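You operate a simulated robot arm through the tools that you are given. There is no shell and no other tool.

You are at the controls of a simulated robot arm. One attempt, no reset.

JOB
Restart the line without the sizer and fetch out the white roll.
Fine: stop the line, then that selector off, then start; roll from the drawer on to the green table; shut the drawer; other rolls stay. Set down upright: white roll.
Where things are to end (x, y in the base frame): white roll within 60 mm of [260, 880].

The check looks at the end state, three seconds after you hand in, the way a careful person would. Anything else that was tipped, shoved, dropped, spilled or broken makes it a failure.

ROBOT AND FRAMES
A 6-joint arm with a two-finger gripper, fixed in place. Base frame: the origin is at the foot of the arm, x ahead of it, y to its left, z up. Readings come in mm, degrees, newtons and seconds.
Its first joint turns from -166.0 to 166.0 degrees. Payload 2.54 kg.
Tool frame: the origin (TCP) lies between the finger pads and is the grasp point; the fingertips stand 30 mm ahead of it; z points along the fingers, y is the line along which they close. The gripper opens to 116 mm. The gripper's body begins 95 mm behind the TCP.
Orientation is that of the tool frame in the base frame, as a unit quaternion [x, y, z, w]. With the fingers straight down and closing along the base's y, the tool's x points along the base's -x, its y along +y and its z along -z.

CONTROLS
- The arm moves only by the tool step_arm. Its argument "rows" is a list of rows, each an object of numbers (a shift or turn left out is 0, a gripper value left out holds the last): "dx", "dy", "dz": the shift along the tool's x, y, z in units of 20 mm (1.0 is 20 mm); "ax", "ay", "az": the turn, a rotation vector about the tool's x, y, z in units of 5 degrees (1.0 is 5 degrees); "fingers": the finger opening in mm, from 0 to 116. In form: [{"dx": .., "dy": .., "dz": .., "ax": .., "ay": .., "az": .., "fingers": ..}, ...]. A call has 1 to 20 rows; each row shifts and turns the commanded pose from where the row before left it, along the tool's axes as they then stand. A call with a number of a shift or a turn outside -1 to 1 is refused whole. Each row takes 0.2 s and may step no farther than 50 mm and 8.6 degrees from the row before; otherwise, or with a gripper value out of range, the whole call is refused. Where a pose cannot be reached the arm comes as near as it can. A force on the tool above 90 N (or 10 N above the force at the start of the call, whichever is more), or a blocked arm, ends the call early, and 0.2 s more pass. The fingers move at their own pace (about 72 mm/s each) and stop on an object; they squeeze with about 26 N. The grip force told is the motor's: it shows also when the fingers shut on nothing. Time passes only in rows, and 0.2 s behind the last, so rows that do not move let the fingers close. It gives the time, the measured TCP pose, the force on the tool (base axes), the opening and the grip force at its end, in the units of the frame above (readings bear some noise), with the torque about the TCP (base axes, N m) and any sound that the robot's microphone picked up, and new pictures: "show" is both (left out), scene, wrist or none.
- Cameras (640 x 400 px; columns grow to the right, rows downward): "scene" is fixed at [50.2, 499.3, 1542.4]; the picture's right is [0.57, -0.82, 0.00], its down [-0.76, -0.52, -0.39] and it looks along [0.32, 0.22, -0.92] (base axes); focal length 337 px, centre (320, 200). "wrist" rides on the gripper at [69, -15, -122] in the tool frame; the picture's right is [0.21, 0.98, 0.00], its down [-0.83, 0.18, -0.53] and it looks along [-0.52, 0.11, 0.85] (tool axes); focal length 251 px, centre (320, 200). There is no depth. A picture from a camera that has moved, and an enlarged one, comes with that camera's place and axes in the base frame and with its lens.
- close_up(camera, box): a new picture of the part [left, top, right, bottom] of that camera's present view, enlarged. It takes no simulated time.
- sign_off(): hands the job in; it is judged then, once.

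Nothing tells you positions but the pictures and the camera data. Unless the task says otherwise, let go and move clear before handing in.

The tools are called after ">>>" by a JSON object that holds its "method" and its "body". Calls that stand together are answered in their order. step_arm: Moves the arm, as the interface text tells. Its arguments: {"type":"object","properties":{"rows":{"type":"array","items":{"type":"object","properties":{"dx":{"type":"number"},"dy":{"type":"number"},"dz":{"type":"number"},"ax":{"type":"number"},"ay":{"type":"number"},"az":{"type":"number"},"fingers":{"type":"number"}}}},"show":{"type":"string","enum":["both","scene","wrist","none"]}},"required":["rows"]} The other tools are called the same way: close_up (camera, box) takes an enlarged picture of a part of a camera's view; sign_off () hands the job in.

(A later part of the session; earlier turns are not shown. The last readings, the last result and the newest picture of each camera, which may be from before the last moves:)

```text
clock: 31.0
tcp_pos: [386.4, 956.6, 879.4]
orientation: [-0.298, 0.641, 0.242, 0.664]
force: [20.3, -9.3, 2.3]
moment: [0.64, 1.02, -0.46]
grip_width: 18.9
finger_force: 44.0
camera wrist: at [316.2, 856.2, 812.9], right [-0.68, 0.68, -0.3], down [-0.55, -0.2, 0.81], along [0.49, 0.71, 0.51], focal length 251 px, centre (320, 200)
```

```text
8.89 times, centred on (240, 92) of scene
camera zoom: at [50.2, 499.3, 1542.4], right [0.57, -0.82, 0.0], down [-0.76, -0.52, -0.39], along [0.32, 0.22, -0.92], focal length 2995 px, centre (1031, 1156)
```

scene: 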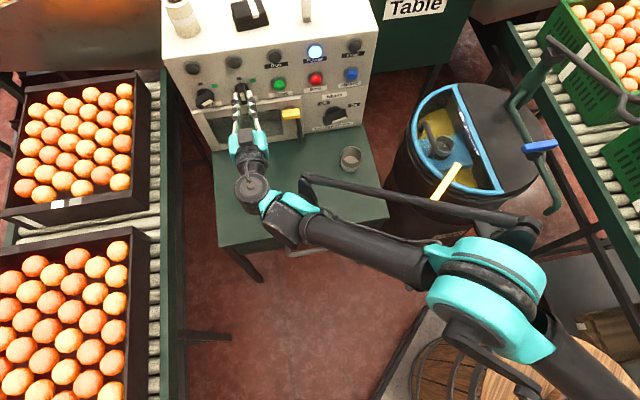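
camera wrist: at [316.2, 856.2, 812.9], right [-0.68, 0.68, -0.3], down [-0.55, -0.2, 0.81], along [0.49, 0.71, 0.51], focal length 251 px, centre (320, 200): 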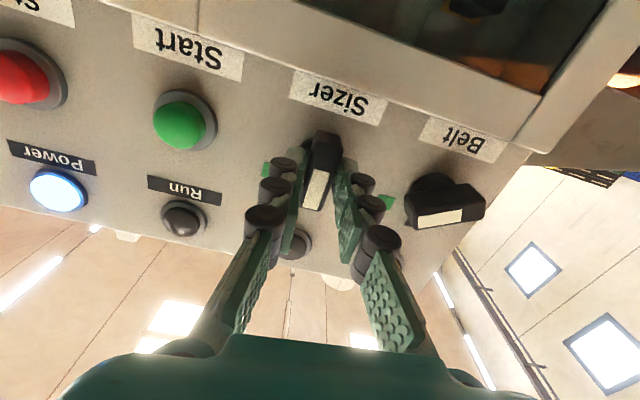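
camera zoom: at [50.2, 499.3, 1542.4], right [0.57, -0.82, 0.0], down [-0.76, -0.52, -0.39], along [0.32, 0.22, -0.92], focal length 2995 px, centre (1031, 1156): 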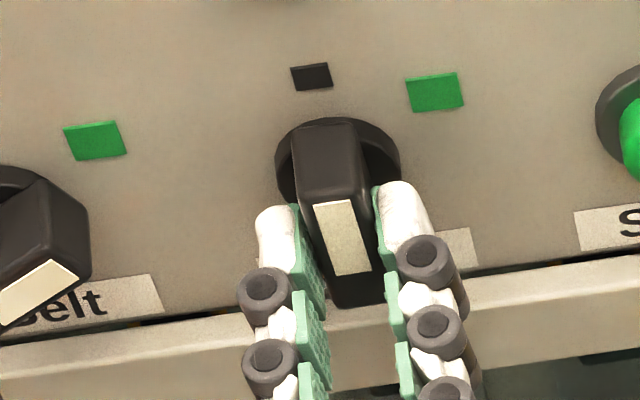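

Resistance and torque rose sharply, so the selector is against its OFF stop. I'll undo that overtravel, open the fingers and back straight away.

>>> {"method": "step_arm", "body": {"rows": [{"az": 0.5}, {"az": 0.5}, {"fingers": 44}, {}, {}, {"dz": -1}, {"dz": -1}, {"dz": -1}, {"dz": -1}, {"dz": -1}, {"dz": -1, "fingers": 0}, {"dy": -1}, {"dy": -1}, {"dy": -1}, {"dy": -1}, {"dy": -0.6}]}}

>>> {"method": "close_up", "body": {"camera": "wrist", "box": [240, 40, 400, 190]}}

>>> {"method": "close_up", "body": {"camera": "scene", "box": [160, 40, 320, 140]}}

```text
clock: 34.4
tcp_pos: [367.5, 805.1, 880.6]
orientation: [-0.27, 0.653, 0.272, 0.653]
force: [-0.5, -0.5, 0.6]
moment: [0.04, -0.03, 0.03]
grip_width: 0.1
finger_force: 25.5
camera wrist: at [291.5, 709.5, 812.5], right [-0.69, 0.69, -0.21], down [-0.51, -0.25, 0.83], along [0.52, 0.68, 0.52], focal length 251 px, centre (320, 200)
```

scene: 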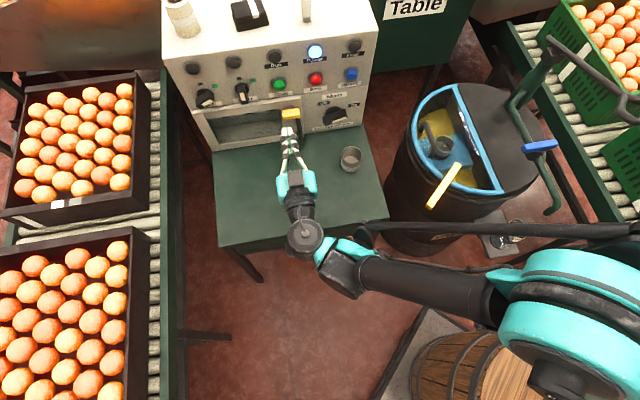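
wrist: 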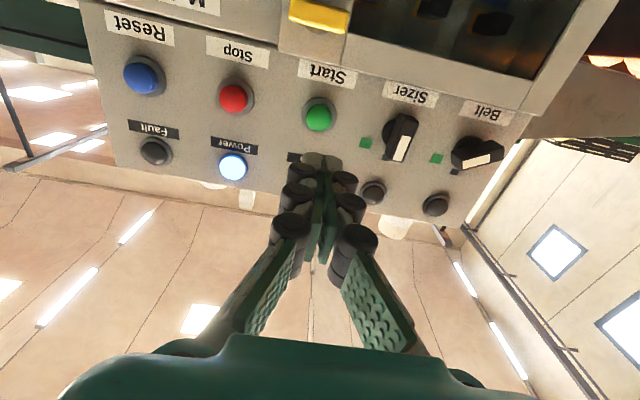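

```text
2.67 times, centred on (320, 115) of wrist
camera zoom: at [291.5, 709.5, 812.5], right [-0.69, 0.69, -0.21], down [-0.51, -0.25, 0.83], along [0.52, 0.68, 0.52], focal length 670 px, centre (320, 427)
```

zoom: 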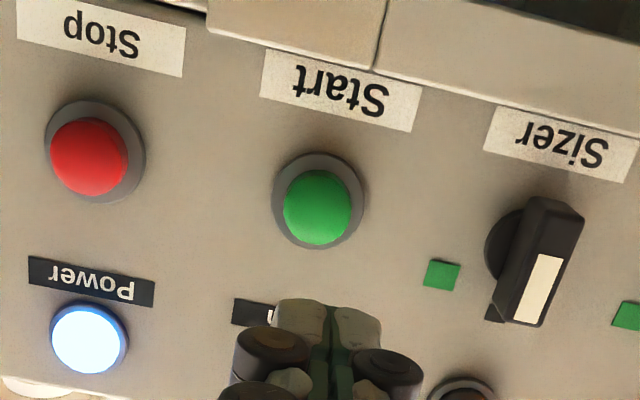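

```text
4.00 times, centred on (240, 90) of scene
camera zoom: at [50.2, 499.3, 1542.4], right [0.57, -0.82, 0.0], down [-0.76, -0.52, -0.39], along [0.32, 0.22, -0.92], focal length 1348 px, centre (640, 640)
```

zoom: 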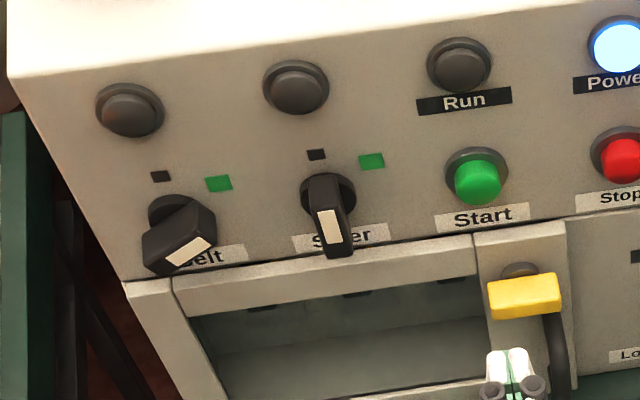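

Sizer is at OFF and the fingertips are in line with Start, about 4 mm high. I'll move in and press it like Stop.

>>> {"method": "step_arm", "body": {"rows": [{"dx": 0.2, "dz": 1}, {"dz": 1}, {"dz": 1}, {"dz": 1}, {"dz": 1}, {"dz": 1}, {"dz": 0.2}, {"dz": 0.15}, {"dz": 0.15}, {"dz": 0.15}]}}

```text
clock: 36.6
tcp_pos: [460.5, 901.6, 875.6]
orientation: [-0.27, 0.653, 0.271, 0.653]
force: [-3.8, -6.3, -0.8]
moment: [0.02, -0.06, -0.06]
grip_width: 6.2
finger_force: 28.9
heard: click
camera wrist: at [385.4, 804.5, 807.5], right [-0.69, 0.69, -0.21], down [-0.51, -0.25, 0.83], along [0.52, 0.68, 0.52], focal length 251 px, centre (320, 200)
```

scene: 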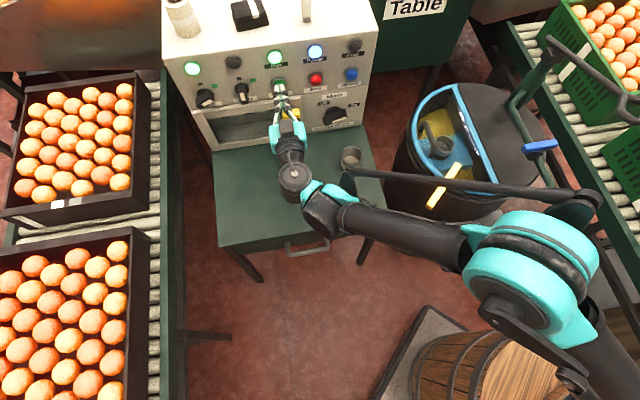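
wrist: 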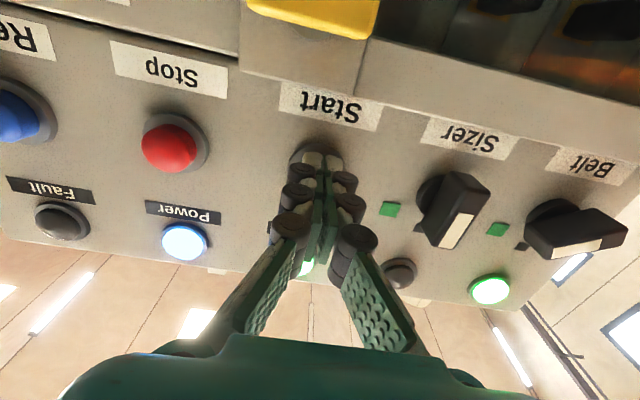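

Click heard: Run and Belt lamps are lit, Sizer lamp is dark — the line restarted without the sizer. I'll retract, rise and tip the tool back down to deal with the drawer.

>>> {"method": "step_arm", "body": {"rows": [{"dz": -1}, {"dz": -1}, {"dz": -1}, {"dz": -1}, {"dz": -1}, {"dz": -1}, {"dz": -1}, {"dz": -1}, {"dz": -1}, {"dz": -1}, {"dz": -1, "dx": -1}, {"dz": -1, "dx": -1}, {"dz": -1, "dx": -1}, {"dx": -1}, {"dx": -1}, {"dx": -1}, {"dx": -1}], "show": "scene"}}

>>> {"method": "step_arm", "body": {"rows": [{"ay": 1}, {"ay": 1}, {"ay": 1}, {"ay": 1}, {"ay": 1}, {"ay": 1}, {"ay": 1}, {"ay": 1}, {"ay": 1}, {"ay": 1}, {"ay": 1}, {"ay": 1}, {"ay": 1}, {"ay": 1}, {"ay": 1}, {"ay": 1}, {"ay": 1}, {"ay": 1}]}}

```text
clock: 40.2
tcp_pos: [277.3, 718.7, 1014.9]
orientation: [-0.271, 0.653, 0.272, 0.653]
force: [0.6, 1.1, 1.0]
moment: [0.03, -0.01, -0.04]
grip_width: 0.0
finger_force: 29.1
```

scene: 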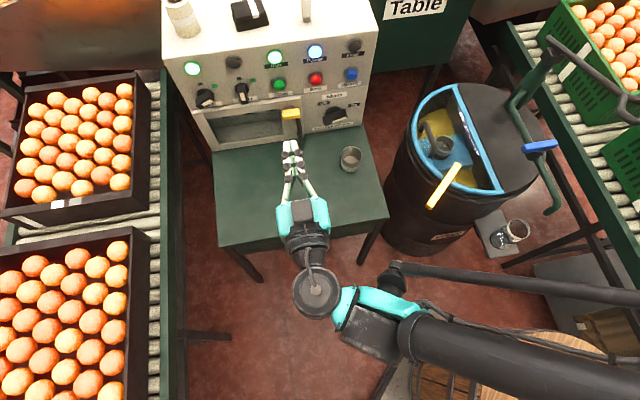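

```text
clock: 44.0
tcp_pos: [276.6, 717.4, 1016.8]
orientation: [-0.383, 0.924, 0.001, 0.0]
force: [-0.1, -0.1, 1.0]
moment: [0.0, -0.02, 0.0]
grip_width: 0.2
finger_force: 29.3
camera wrist: at [239.6, 657.9, 1138.6], right [-0.84, 0.54, 0.0], down [0.46, 0.71, 0.53], along [0.29, 0.45, -0.85], focal length 251 px, centre (320, 200)
```

scene: 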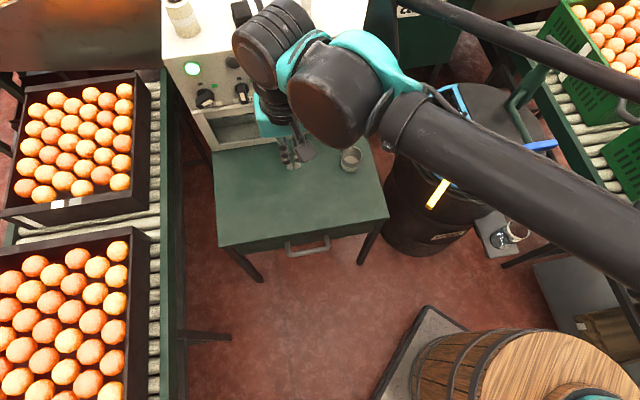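
wrist: 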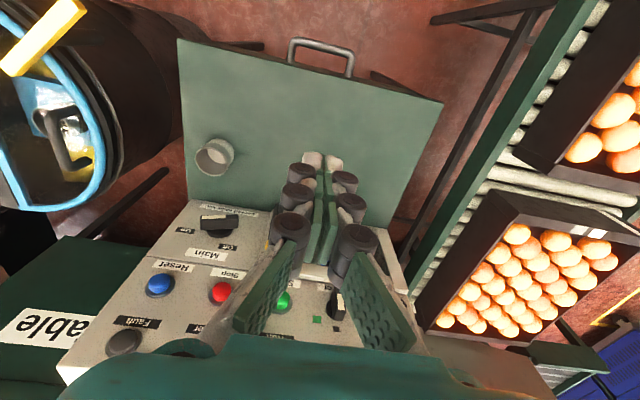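

The drawer handle shows at the table's front edge. I'll move the tool back above it to look straight down at it.

>>> {"method": "step_arm", "body": {"rows": [{"dx": 1}, {"dx": 1}, {"dx": 1}, {"dx": 1}, {"dx": 1, "dz": 1}, {"dx": 1, "dz": 1}, {"dx": 1, "dz": 1}, {"dx": 0.5, "dz": 1}]}}

>>> {"method": "close_up", "body": {"camera": "wrist", "box": [220, 40, 460, 190]}}

```text
clock: 45.8
tcp_pos: [169.4, 610.3, 935.3]
orientation: [-0.383, 0.924, 0.001, 0.0]
force: [0.4, 0.2, -0.6]
moment: [-0.01, -0.05, -0.04]
grip_width: 0.0
finger_force: 28.2
camera wrist: at [132.8, 551.6, 1057.4], right [-0.84, 0.54, 0.0], down [0.46, 0.71, 0.53], along [0.29, 0.45, -0.85], focal length 251 px, centre (320, 200)
```

scene: 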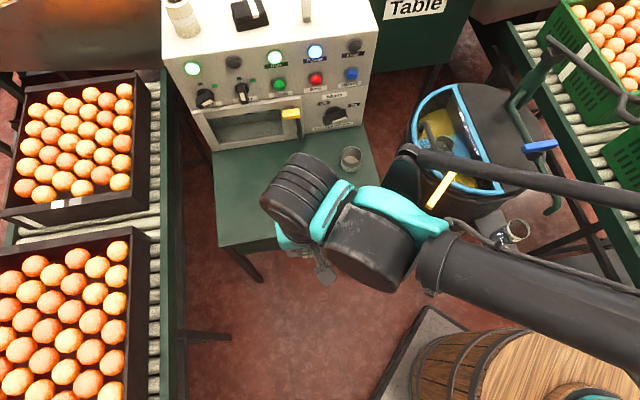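
wrist: 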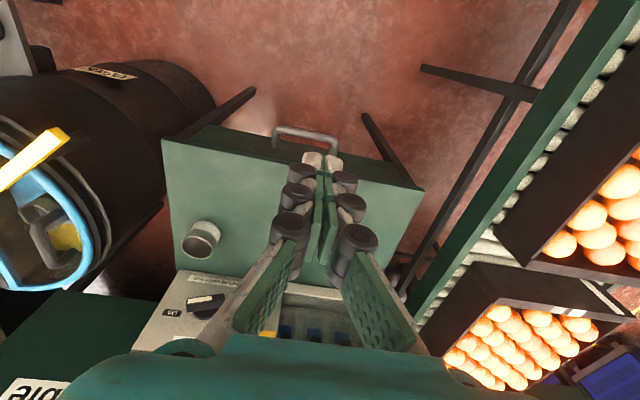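

```text
2.67 times, centred on (340, 115) of wrist
camera zoom: at [132.8, 551.6, 1057.4], right [-0.84, 0.54, 0.0], down [0.46, 0.71, 0.53], along [0.29, 0.45, -0.85], focal length 670 px, centre (267, 427)
```

zoom: 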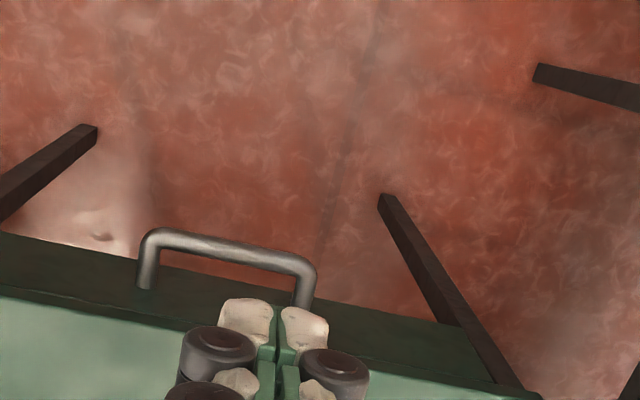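

Re-checking the table from several views puts its top at about z 640 (front edge at D≈677), and the handle bar at about D 639, w -305, z 567. I'll turn the gripper 90° so the fingers close across the bar, move above it and lower part-way to look.

>>> {"method": "step_arm", "body": {"rows": [{"az": 1, "fingers": 40}, {"az": 1}, {"az": 1}, {"az": 1}, {"az": 1}, {"az": 1}, {"az": 1}, {"az": 1}, {"az": 1}, {"az": 1}, {"az": 1}, {"az": 1}, {"az": 1}, {"az": 1}, {"az": 1}, {"az": 1}, {"az": 1}, {"az": 1}], "show": "none"}}

>>> {"method": "step_arm", "body": {"rows": [{"dy": 1, "dx": -0.2, "dz": 1}, {"dy": 1, "dx": -0.1, "dz": 1}, {"dy": 1, "dz": 1}, {"dy": 1, "dz": 1}, {"dz": 1}, {"dz": 1}, {"dz": 1}, {"dz": 1}]}}

```text
clock: 49.6
tcp_pos: [170.9, 610.7, 936.3]
orientation: [0.383, 0.924, 0.0, -0.001]
force: [-0.3, -0.1, -0.1]
moment: [-0.04, 0.0, 0.01]
grip_width: 40.3
finger_force: 0.0
```

```text
clock: 51.4
tcp_pos: [232.1, 663.7, 776.6]
orientation: [0.382, 0.924, 0.0, -0.001]
force: [-0.7, 0.3, 0.6]
moment: [-0.02, -0.02, 0.0]
grip_width: 40.0
finger_force: 0.1
camera wrist: at [173.5, 701.6, 899.1], right [0.54, 0.84, 0.0], down [0.71, -0.46, 0.53], along [0.45, -0.29, -0.85], focal length 251 px, centre (320, 200)
```

scene: 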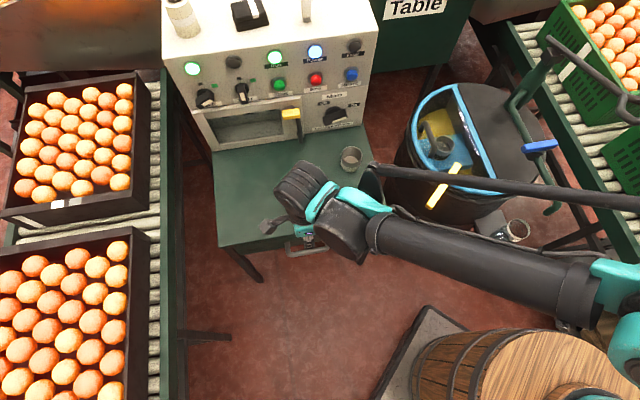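
wrist: 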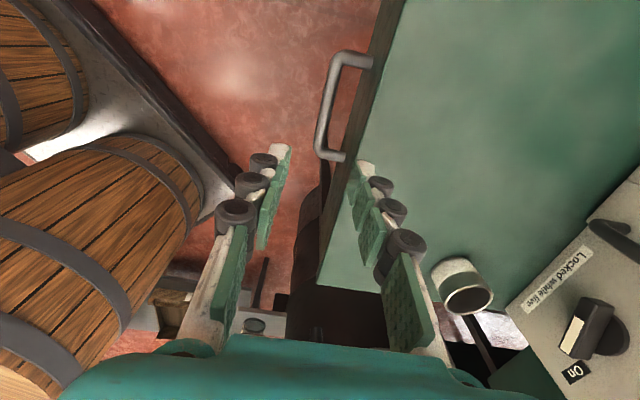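

The handle is just ahead and below: bar at D≈645, 24 mm from the table edge. I'll narrow the fingers to 28 mm, shift to straddle it and lower to just above.

>>> {"method": "step_arm", "body": {"rows": [{"dy": 0.43, "dx": 0.1, "fingers": 28}, {"dz": 1}, {"dz": 1}, {"dz": 1}, {"dz": 1}, {"dz": 1}, {"dz": 1}, {"dz": 0.5}]}}

>>> {"method": "close_up", "body": {"camera": "wrist", "box": [240, 60, 420, 240]}}

>>> {"method": "close_up", "body": {"camera": "scene", "box": [240, 180, 360, 270]}}

```text
clock: 53.2
tcp_pos: [237.2, 671.0, 644.9]
orientation: [0.381, 0.925, 0.0, -0.001]
force: [0.3, 0.8, 0.0]
moment: [-0.01, -0.01, -0.02]
grip_width: 27.9
finger_force: 0.0
camera wrist: at [178.1, 709.7, 767.8], right [0.54, 0.84, 0.0], down [0.71, -0.46, 0.53], along [0.45, -0.29, -0.85], focal length 251 px, centre (320, 200)
```

scene: 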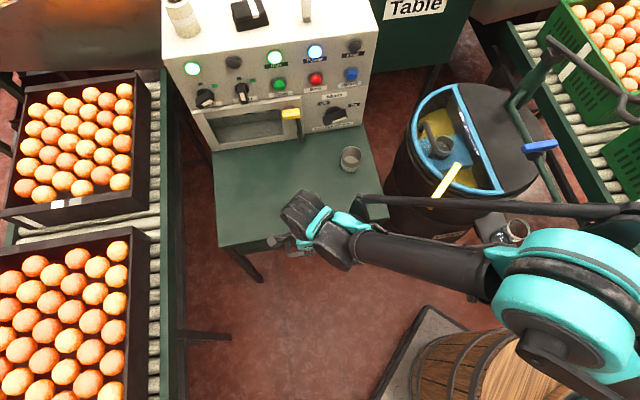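
wrist: 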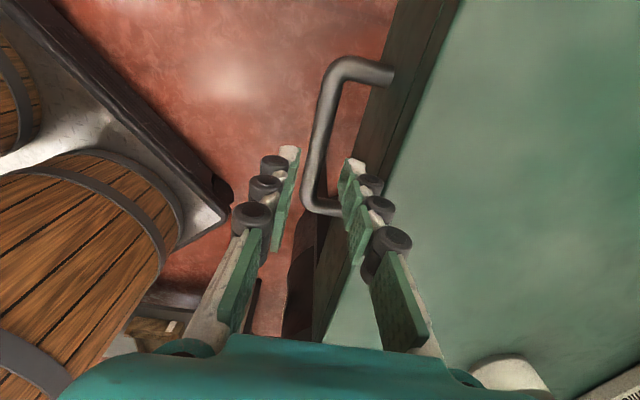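

```text
2.22 times, centred on (330, 150) of wrist
camera zoom: at [178.1, 709.7, 767.8], right [0.54, 0.84, 0.0], down [0.71, -0.46, 0.53], along [0.45, -0.29, -0.85], focal length 559 px, centre (298, 311)
```

zoom: 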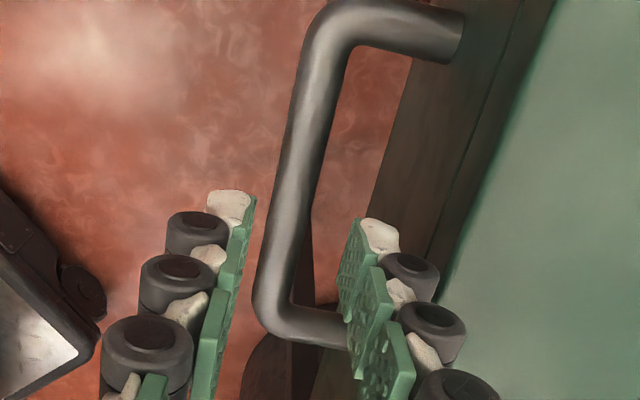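

```text
4.44 times, centred on (300, 225) of scene
camera zoom: at [50.2, 499.3, 1542.4], right [0.57, -0.82, 0.0], down [-0.76, -0.52, -0.39], along [0.32, 0.22, -0.92], focal length 1498 px, centre (409, 89)
```

zoom: 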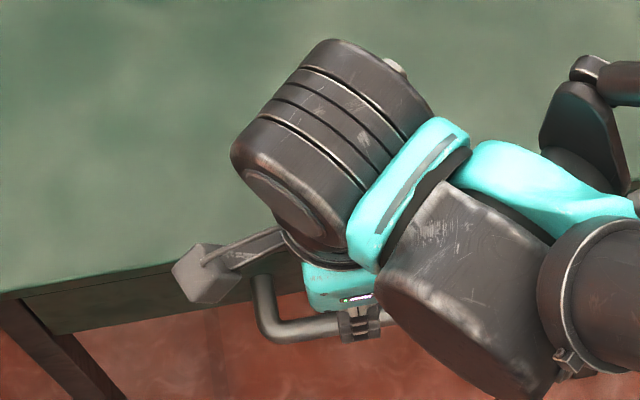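

The bar lies between the fingers with the inner finger clear of the drawer front. I'll shift 2 mm and lower so the pads reach bar height, in two stages.

>>> {"method": "step_arm", "body": {"rows": [{"dy": -0.1, "dz": 0.5}, {"dz": 0.5}, {"dz": 0.5}, {"dz": 0.5}, {"dz": 0.5}]}}

>>> {"method": "close_up", "body": {"camera": "wrist", "box": [240, 60, 420, 240]}}

>>> {"method": "close_up", "body": {"camera": "scene", "box": [240, 180, 360, 270]}}

```text
clock: 54.4
tcp_pos: [235.5, 670.4, 596.4]
orientation: [0.382, 0.924, 0.0, -0.001]
force: [0.7, 0.2, -0.8]
moment: [0.0, 0.02, 0.02]
grip_width: 28.1
finger_force: 0.0
camera wrist: at [176.1, 708.9, 718.6], right [0.54, 0.84, 0.0], down [0.71, -0.46, 0.53], along [0.45, -0.29, -0.85], focal length 251 px, centre (320, 200)
```

scene: 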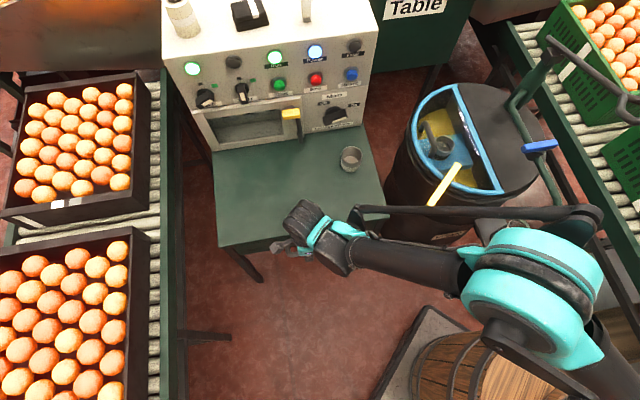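
wrist: 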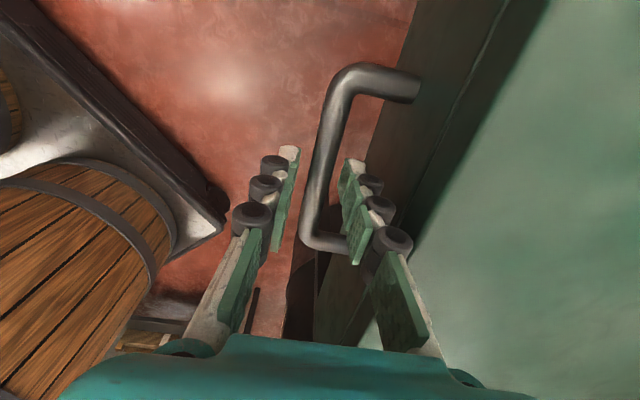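

```text
2.22 times, centred on (330, 150) of wrist
camera zoom: at [176.1, 708.9, 718.6], right [0.54, 0.84, 0.0], down [0.71, -0.46, 0.53], along [0.45, -0.29, -0.85], focal length 559 px, centre (298, 311)
```

zoom: 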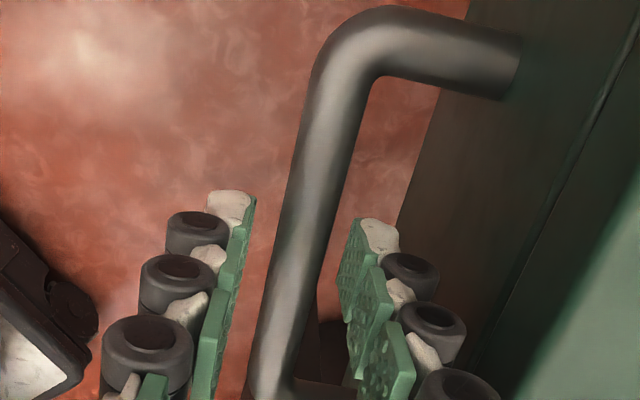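

```text
4.44 times, centred on (300, 225) of scene
camera zoom: at [50.2, 499.3, 1542.4], right [0.57, -0.82, 0.0], down [-0.76, -0.52, -0.39], along [0.32, 0.22, -0.92], focal length 1498 px, centre (409, 89)
```

zoom: 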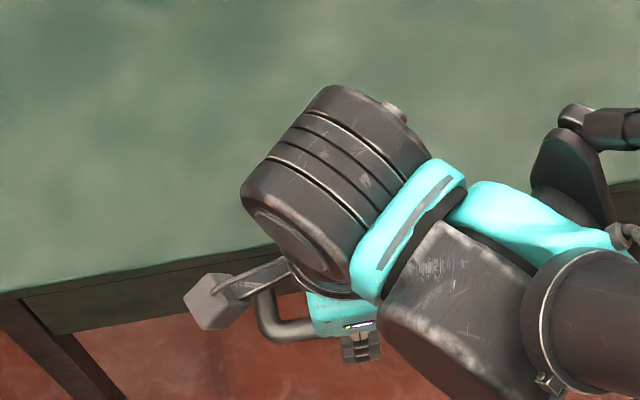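

The bar sits between the pads and looks to be near z 585-593. I'll lower 10 mm more and close on it.

>>> {"method": "step_arm", "body": {"rows": [{"dz": 0.5, "dy": -0.06}, {}, {"fingers": 0}, {}, {}, {}]}}

>>> {"method": "close_up", "body": {"camera": "wrist", "box": [240, 60, 420, 240]}}

```text
clock: 55.8
tcp_pos: [234.5, 670.5, 585.2]
orientation: [0.382, 0.924, 0.0, -0.001]
force: [0.4, -0.5, -11.0]
moment: [-0.12, -0.08, 0.46]
grip_width: 15.1
finger_force: 40.7
camera wrist: at [175.4, 708.4, 708.0], right [0.54, 0.84, 0.0], down [0.71, -0.46, 0.53], along [0.45, -0.29, -0.85], focal length 251 px, centre (320, 200)
```

scene: 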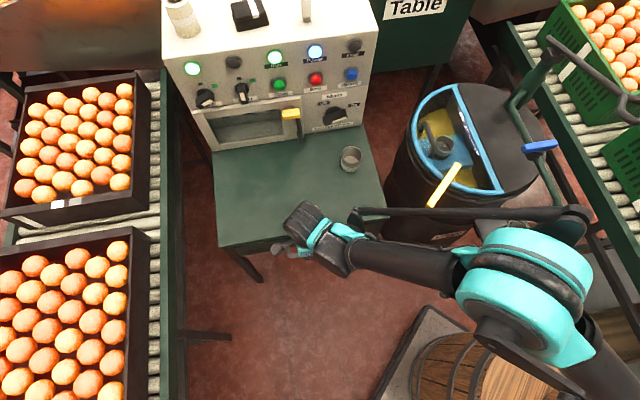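
wrist: 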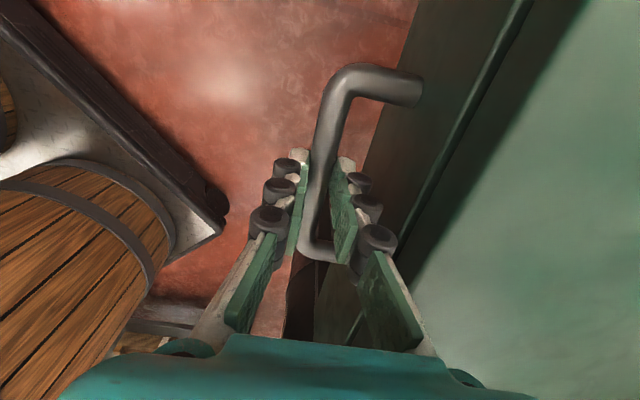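

```text
2.22 times, centred on (330, 150) of wrist
camera zoom: at [175.4, 708.4, 708.0], right [0.54, 0.84, 0.0], down [0.71, -0.46, 0.53], along [0.45, -0.29, -0.85], focal length 559 px, centre (298, 311)
```

zoom: 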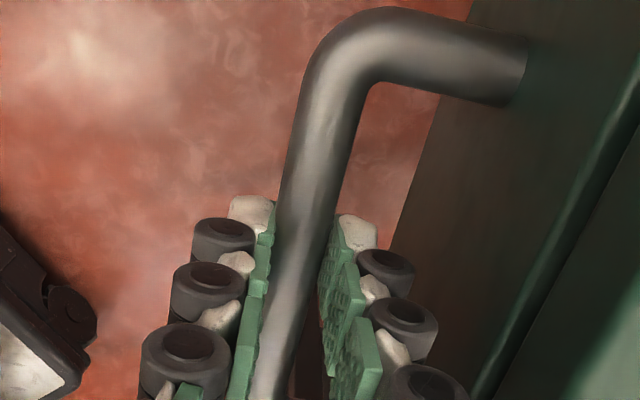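

The handle is gripped (15 mm bar). I'll pull the drawer slowly towards me and watch the load and the contents.

>>> {"method": "step_arm", "body": {"rows": [{"dy": -0.3}, {"dy": -0.4}, {"dy": -0.5}, {"dy": -0.5}, {"dy": -0.5}, {"dy": -0.5}, {"dy": -0.5}, {"dy": -0.5}, {"dy": -0.5}, {"dy": -0.5}, {"dy": -0.4}, {"dy": -0.3}]}}

```text
clock: 58.4
tcp_pos: [156.9, 592.1, 585.6]
orientation: [0.382, 0.924, 0.0, 0.001]
force: [-0.1, -0.3, -30.2]
moment: [-0.03, -0.03, 0.35]
grip_width: 15.2
finger_force: 41.4
camera wrist: at [98.3, 631.1, 708.7], right [0.54, 0.84, 0.0], down [0.71, -0.45, 0.53], along [0.45, -0.29, -0.85], focal length 251 px, centre (320, 200)
```

scene: 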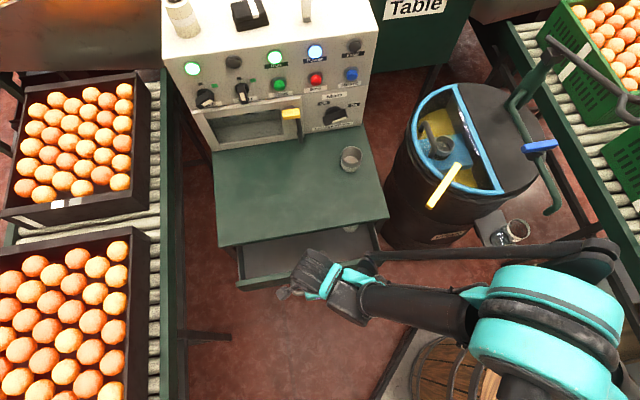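
wrist: 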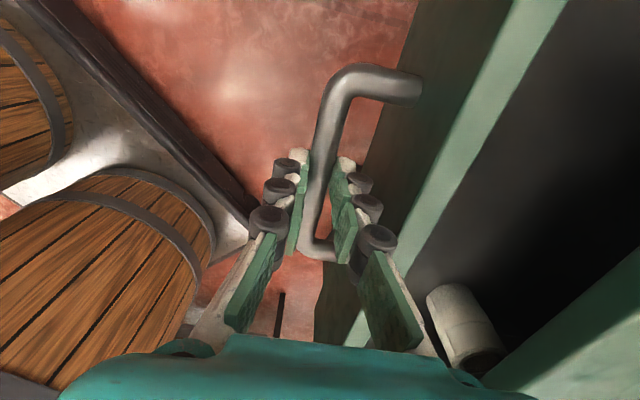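

The drawer slides freely and a light-coloured roll has come into view on its right side. I'll ease the vertical load slightly and keep pulling.

>>> {"method": "step_arm", "body": {"rows": [{"dy": -0.3, "dz": 0.1}, {"dy": -0.4}, {"dy": -0.5}, {"dy": -0.5}, {"dy": -0.5}, {"dy": -0.5}, {"dy": -0.5}, {"dy": -0.5}, {"dy": -0.4}, {"dy": -0.3}]}}

>>> {"method": "close_up", "body": {"camera": "scene", "box": [210, 200, 400, 320]}}

```text
clock: 60.6
tcp_pos: [95.8, 530.6, 584.2]
orientation: [0.382, 0.924, 0.0, 0.0]
force: [-10.5, 7.5, 6.7]
moment: [0.54, 0.56, 0.44]
grip_width: 14.9
finger_force: 41.1
camera wrist: at [36.0, 568.0, 706.7], right [0.54, 0.84, 0.0], down [0.71, -0.45, 0.53], along [0.45, -0.29, -0.85], focal length 251 px, centre (320, 200)
```

scene: 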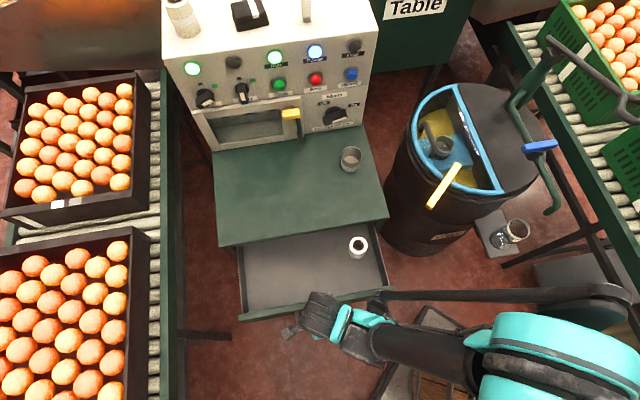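
wrist: 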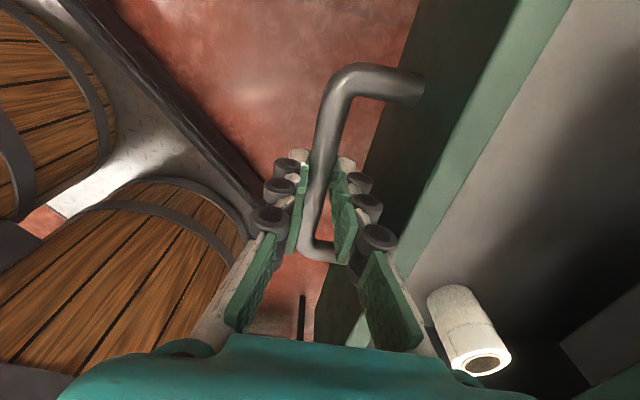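

```text
3.33 times, centred on (305, 260) of scene
camera zoom: at [50.2, 499.3, 1542.4], right [0.57, -0.82, 0.0], down [-0.76, -0.52, -0.39], along [0.32, 0.22, -0.92], focal length 1123 px, centre (370, 0)
```

zoom: 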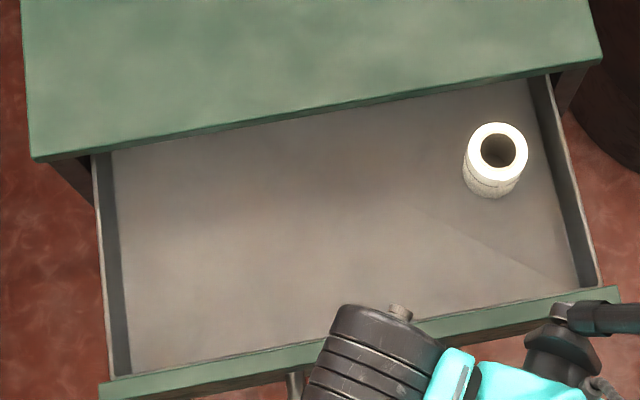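

One upright whitish roll is visible in the drawer; others may still be hidden at the back. I'll pull a little more to see them before choosing.

>>> {"method": "step_arm", "body": {"rows": [{"dy": -0.3}, {"dy": -0.4}, {"dy": -0.4}, {"dy": -0.4}, {"dy": -0.4}, {"dy": -0.4}, {"dy": -0.3}]}}

>>> {"method": "close_up", "body": {"camera": "scene", "box": [210, 200, 400, 320]}}

```text
clock: 62.2
tcp_pos: [58.9, 493.6, 584.9]
orientation: [0.382, 0.924, 0.0, -0.001]
force: [-0.9, -0.6, 12.3]
moment: [0.58, 0.57, 0.48]
grip_width: 15.0
finger_force: 41.0
camera wrist: at [0.2, 532.0, 706.6], right [0.54, 0.84, 0.0], down [0.71, -0.46, 0.53], along [0.45, -0.29, -0.85], focal length 251 px, centre (320, 200)
```

scene: 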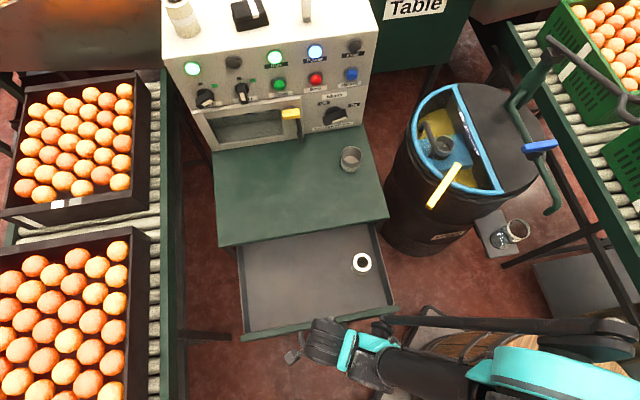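
wrist: 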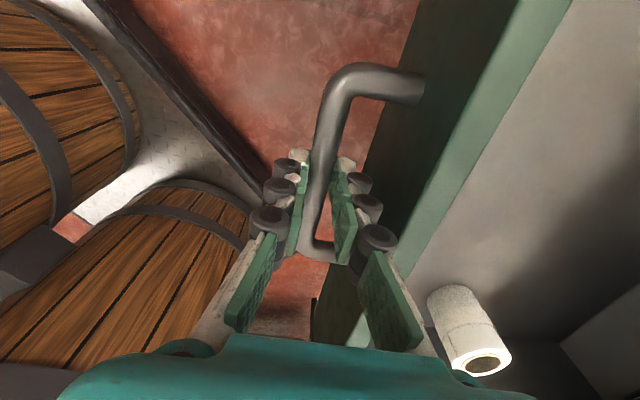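

```text
3.33 times, centred on (305, 260) of scene
camera zoom: at [50.2, 499.3, 1542.4], right [0.57, -0.82, 0.0], down [-0.76, -0.52, -0.39], along [0.32, 0.22, -0.92], focal length 1123 px, centre (370, 0)
```

zoom: 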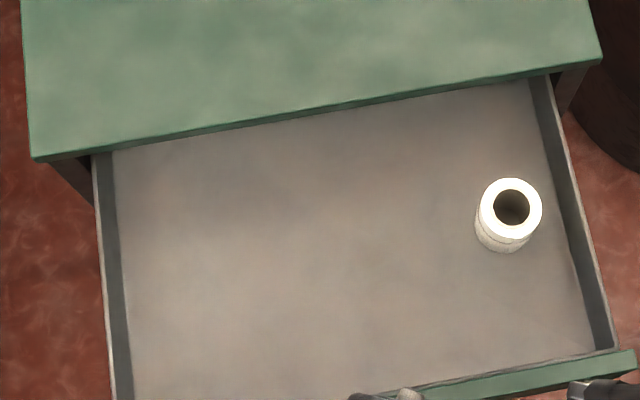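

The drawer is open about 250 mm with only the white roll in sight, upright at about D 570, w -165, rim near z 585. I'll release the handle and rise straight up.

>>> {"method": "step_arm", "body": {"rows": [{"fingers": 30}, {}, {}, {"dz": -0.5}, {"dz": -1}, {"dz": -1}, {"dz": -1}, {"dz": -1}, {"dz": -1}, {"dz": -1}, {"dz": -1}, {"dz": -1}]}}

>>> {"method": "close_up", "body": {"camera": "scene", "box": [210, 200, 400, 340]}}

>>> {"method": "close_up", "body": {"camera": "wrist", "box": [380, 100, 640, 400]}}

```text
clock: 64.8
tcp_pos: [58.8, 495.6, 754.1]
orientation: [0.382, 0.924, 0.0, 0.0]
force: [0.4, -0.7, 0.4]
moment: [-0.01, -0.04, 0.0]
grip_width: 30.1
finger_force: 0.1
camera wrist: at [0.3, 532.8, 877.0], right [0.54, 0.84, 0.0], down [0.71, -0.46, 0.53], along [0.45, -0.29, -0.85], focal length 251 px, centre (320, 200)
```

scene: 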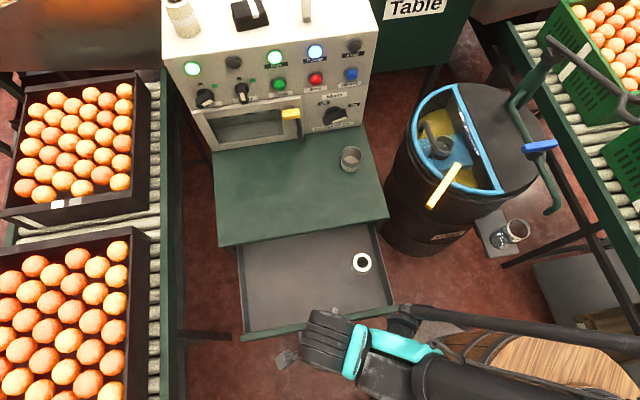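
wrist: 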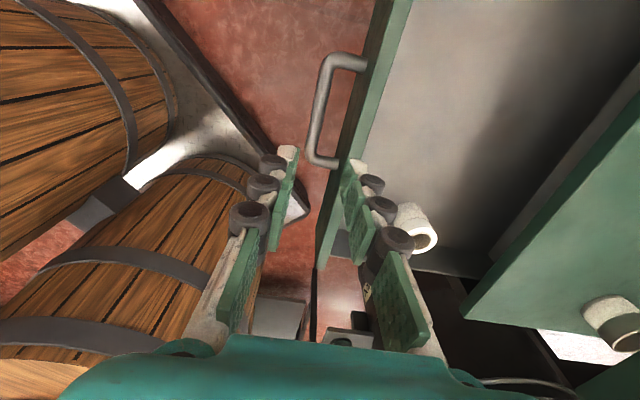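

```text
2.86 times, centred on (305, 270) of scene
camera zoom: at [50.2, 499.3, 1542.4], right [0.57, -0.82, 0.0], down [-0.76, -0.52, -0.39], along [0.32, 0.22, -0.92], focal length 963 px, centre (363, 0)
```

zoom: 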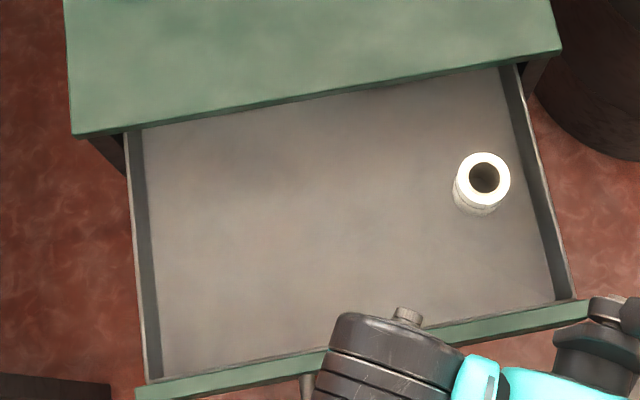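

```text
1.33 times, centred on (510, 250) of wrist
camera zoom: at [0.3, 532.8, 877.0], right [0.54, 0.84, 0.0], down [0.71, -0.46, 0.53], along [0.45, -0.29, -0.85], focal length 335 px, centre (67, 133)
```

zoom: 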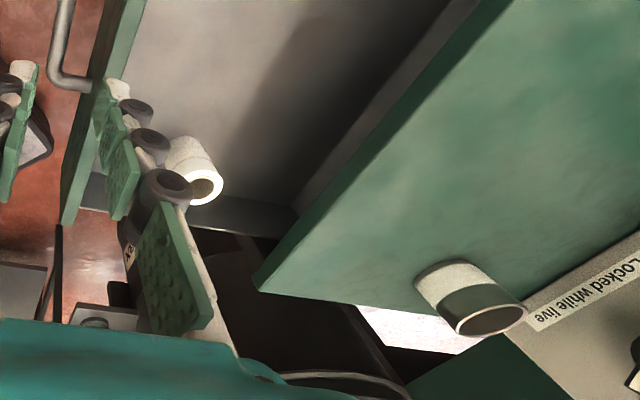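

The roll stands clear of the drawer walls; combining views puts its rim at about (291, 521, 593). I'll move over it with the fingers open to 84 mm and look again.

>>> {"method": "step_arm", "body": {"rows": [{"dy": 0.91, "dx": -0.73, "fingers": 84}, {"dy": 0.91, "dx": -0.73}, {"dy": 0.91, "dx": -0.73}, {"dy": 0.91, "dx": -0.73}, {"dy": 0.91, "dx": -0.73}, {"dy": 0.91, "dx": -0.73}, {"dy": 0.91, "dx": -0.73}, {"dy": 0.91, "dx": -0.73}, {"dy": 0.91, "dx": -0.73}, {"dy": 0.91, "dx": -0.73}]}}

>>> {"method": "close_up", "body": {"camera": "wrist", "box": [200, 40, 440, 190]}}

>>> {"method": "close_up", "body": {"camera": "scene", "box": [280, 200, 440, 320]}}

```text
clock: 67.0
tcp_pos: [291.3, 520.0, 754.3]
orientation: [0.382, 0.924, 0.0, 0.0]
force: [0.4, -0.9, -0.1]
moment: [-0.02, 0.05, 0.03]
grip_width: 84.2
finger_force: 0.3
camera wrist: at [231.2, 558.0, 877.4], right [0.54, 0.84, 0.0], down [0.71, -0.46, 0.53], along [0.45, -0.29, -0.85], focal length 251 px, centre (320, 200)
```

scene: 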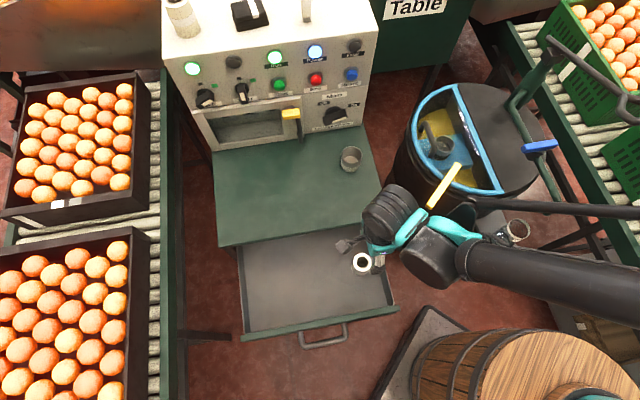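
wrist: 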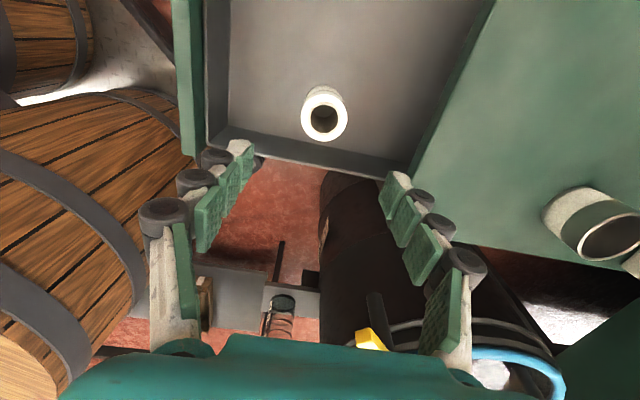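

```text
2.67 times, centred on (320, 115) of wrist
camera zoom: at [231.2, 558.0, 877.4], right [0.54, 0.84, 0.0], down [0.71, -0.46, 0.53], along [0.45, -0.29, -0.85], focal length 670 px, centre (320, 427)
```

zoom: 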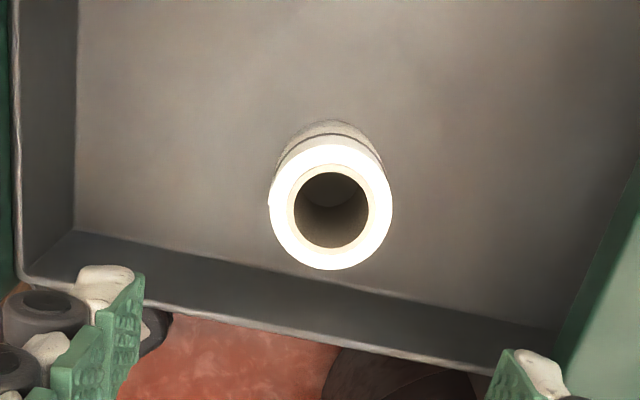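

```text
3.33 times, centred on (360, 260) of scene
camera zoom: at [50.2, 499.3, 1542.4], right [0.57, -0.82, 0.0], down [-0.76, -0.52, -0.39], along [0.32, 0.22, -0.92], focal length 1123 px, centre (187, 0)
```

zoom: 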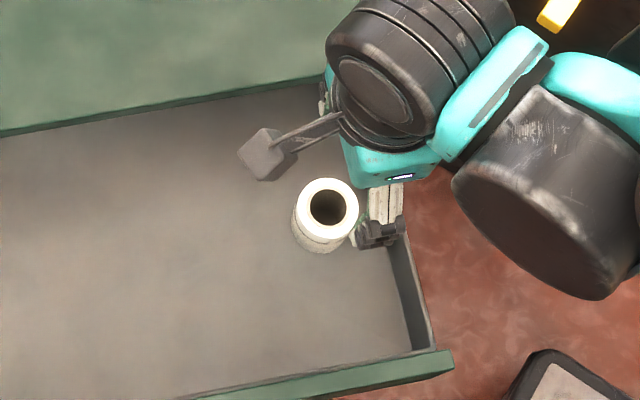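

The roll is nearly centred under the gripper (about 4 mm off in D). I'll correct and lower until the tips are just above the rim.

>>> {"method": "step_arm", "body": {"rows": [{"dy": 0.22, "dx": 0.04, "dz": 0.5}, {"dz": 1}, {"dz": 1}, {"dz": 1}, {"dz": 1}, {"dz": 1}]}}

>>> {"method": "close_up", "body": {"camera": "wrist", "box": [200, 60, 440, 210]}}

```text
clock: 68.4
tcp_pos: [294.2, 523.3, 644.4]
orientation: [0.382, 0.924, -0.001, 0.0]
force: [-0.1, -0.1, 0.1]
moment: [-0.02, 0.01, 0.01]
grip_width: 83.9
finger_force: 0.1
camera wrist: at [235.4, 561.6, 767.1], right [0.54, 0.84, 0.0], down [0.71, -0.46, 0.53], along [0.45, -0.29, -0.85], focal length 251 px, centre (320, 200)
```

scene: 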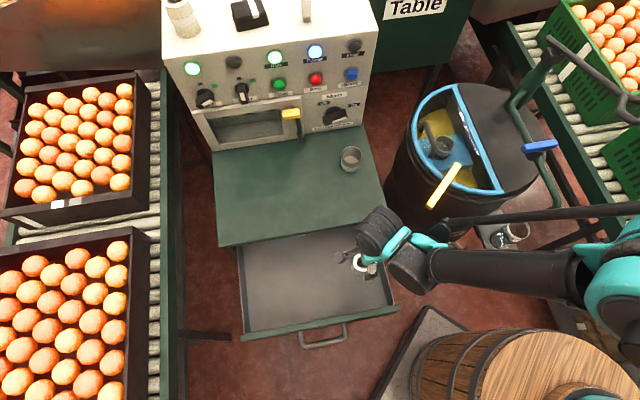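
wrist: 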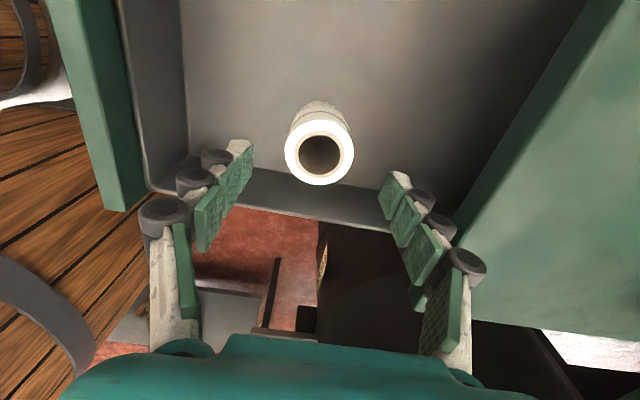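

```text
2.67 times, centred on (320, 135) of wrist
camera zoom: at [235.4, 561.6, 767.1], right [0.54, 0.84, 0.0], down [0.71, -0.46, 0.53], along [0.45, -0.29, -0.85], focal length 670 px, centre (320, 373)
```

zoom: 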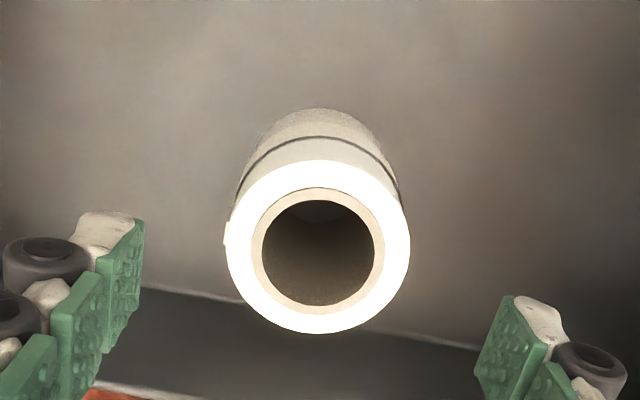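

Well centred: rim at about z 586, base about z 519, diameter 53 mm. I'll lower 78 mm so the tips stay clear of the drawer floor, then close.

>>> {"method": "step_arm", "body": {"rows": [{"dz": 0.8}, {"dz": 0.8}, {"dz": 0.8}, {"dz": 0.8}, {"dz": 0.7}, {}]}}

>>> {"method": "close_up", "body": {"camera": "wrist", "box": [200, 80, 440, 230]}}

```text
clock: 69.8
tcp_pos: [293.1, 524.5, 563.6]
orientation: [0.382, 0.924, 0.001, 0.0]
force: [-0.4, 0.3, -0.4]
moment: [0.01, 0.02, -0.01]
grip_width: 84.3
finger_force: 0.1
camera wrist: at [234.2, 562.0, 687.4], right [0.54, 0.84, 0.0], down [0.71, -0.46, 0.53], along [0.45, -0.29, -0.85], focal length 251 px, centre (320, 200)
```

scene: 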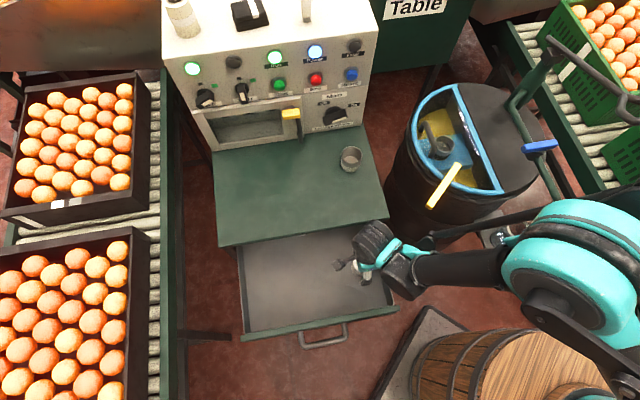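
wrist: 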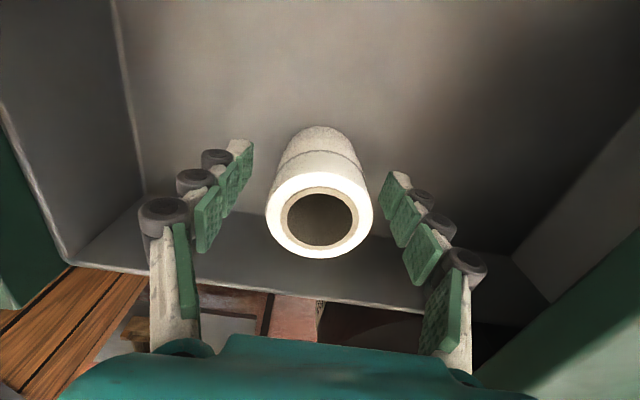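

```text
2.67 times, centred on (320, 155) of wrist
camera zoom: at [234.2, 562.0, 687.4], right [0.54, 0.84, 0.0], down [0.71, -0.46, 0.53], along [0.45, -0.29, -0.85], focal length 670 px, centre (320, 320)
```

zoom: 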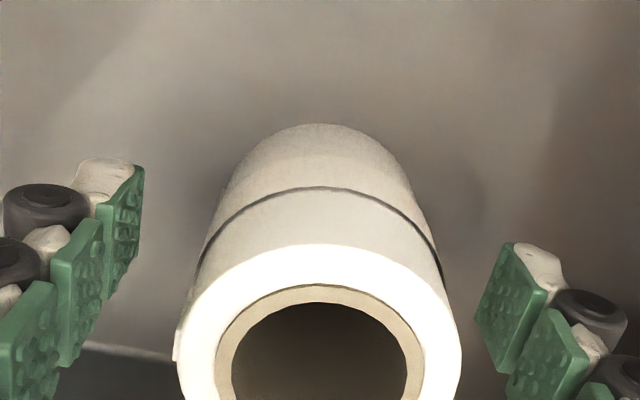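

The fingers flank the roll evenly with the tips just clear of the floor. Closing.

>>> {"method": "step_arm", "body": {"rows": [{"fingers": 44}, {}, {}, {}]}}

>>> {"method": "close_up", "body": {"camera": "wrist", "box": [200, 80, 440, 230]}}

```text
clock: 70.8
tcp_pos: [293.7, 523.9, 564.3]
orientation: [0.382, 0.924, 0.0, -0.001]
force: [-0.5, -1.6, 1.8]
moment: [0.0, -0.03, -0.01]
grip_width: 50.7
finger_force: 26.2
camera wrist: at [234.1, 562.0, 687.7], right [0.54, 0.84, 0.0], down [0.71, -0.46, 0.53], along [0.45, -0.29, -0.85], focal length 251 px, centre (320, 200)
```

scene: 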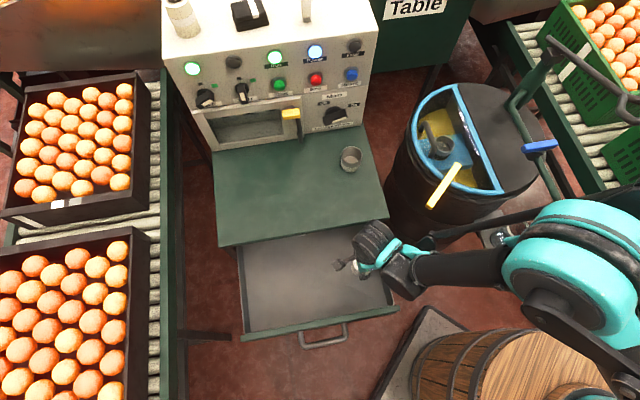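
wrist: 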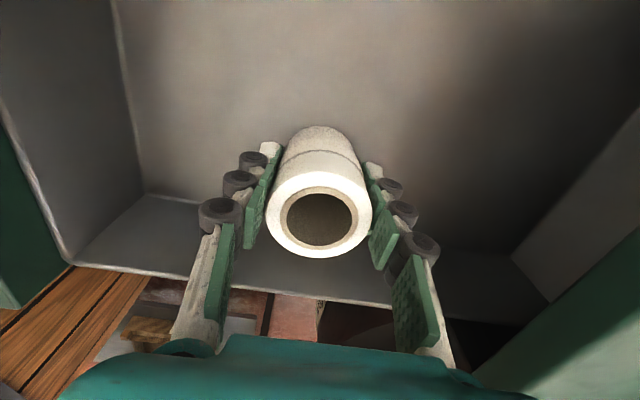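

```text
2.67 times, centred on (320, 155) of wrist
camera zoom: at [234.1, 562.0, 687.7], right [0.54, 0.84, 0.0], down [0.71, -0.46, 0.53], along [0.45, -0.29, -0.85], focal length 670 px, centre (320, 320)
```

zoom: 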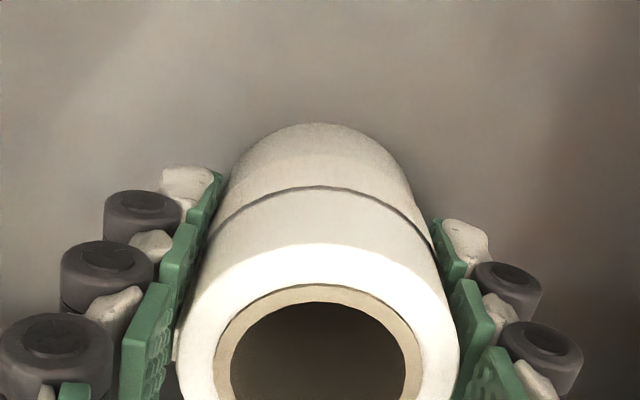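

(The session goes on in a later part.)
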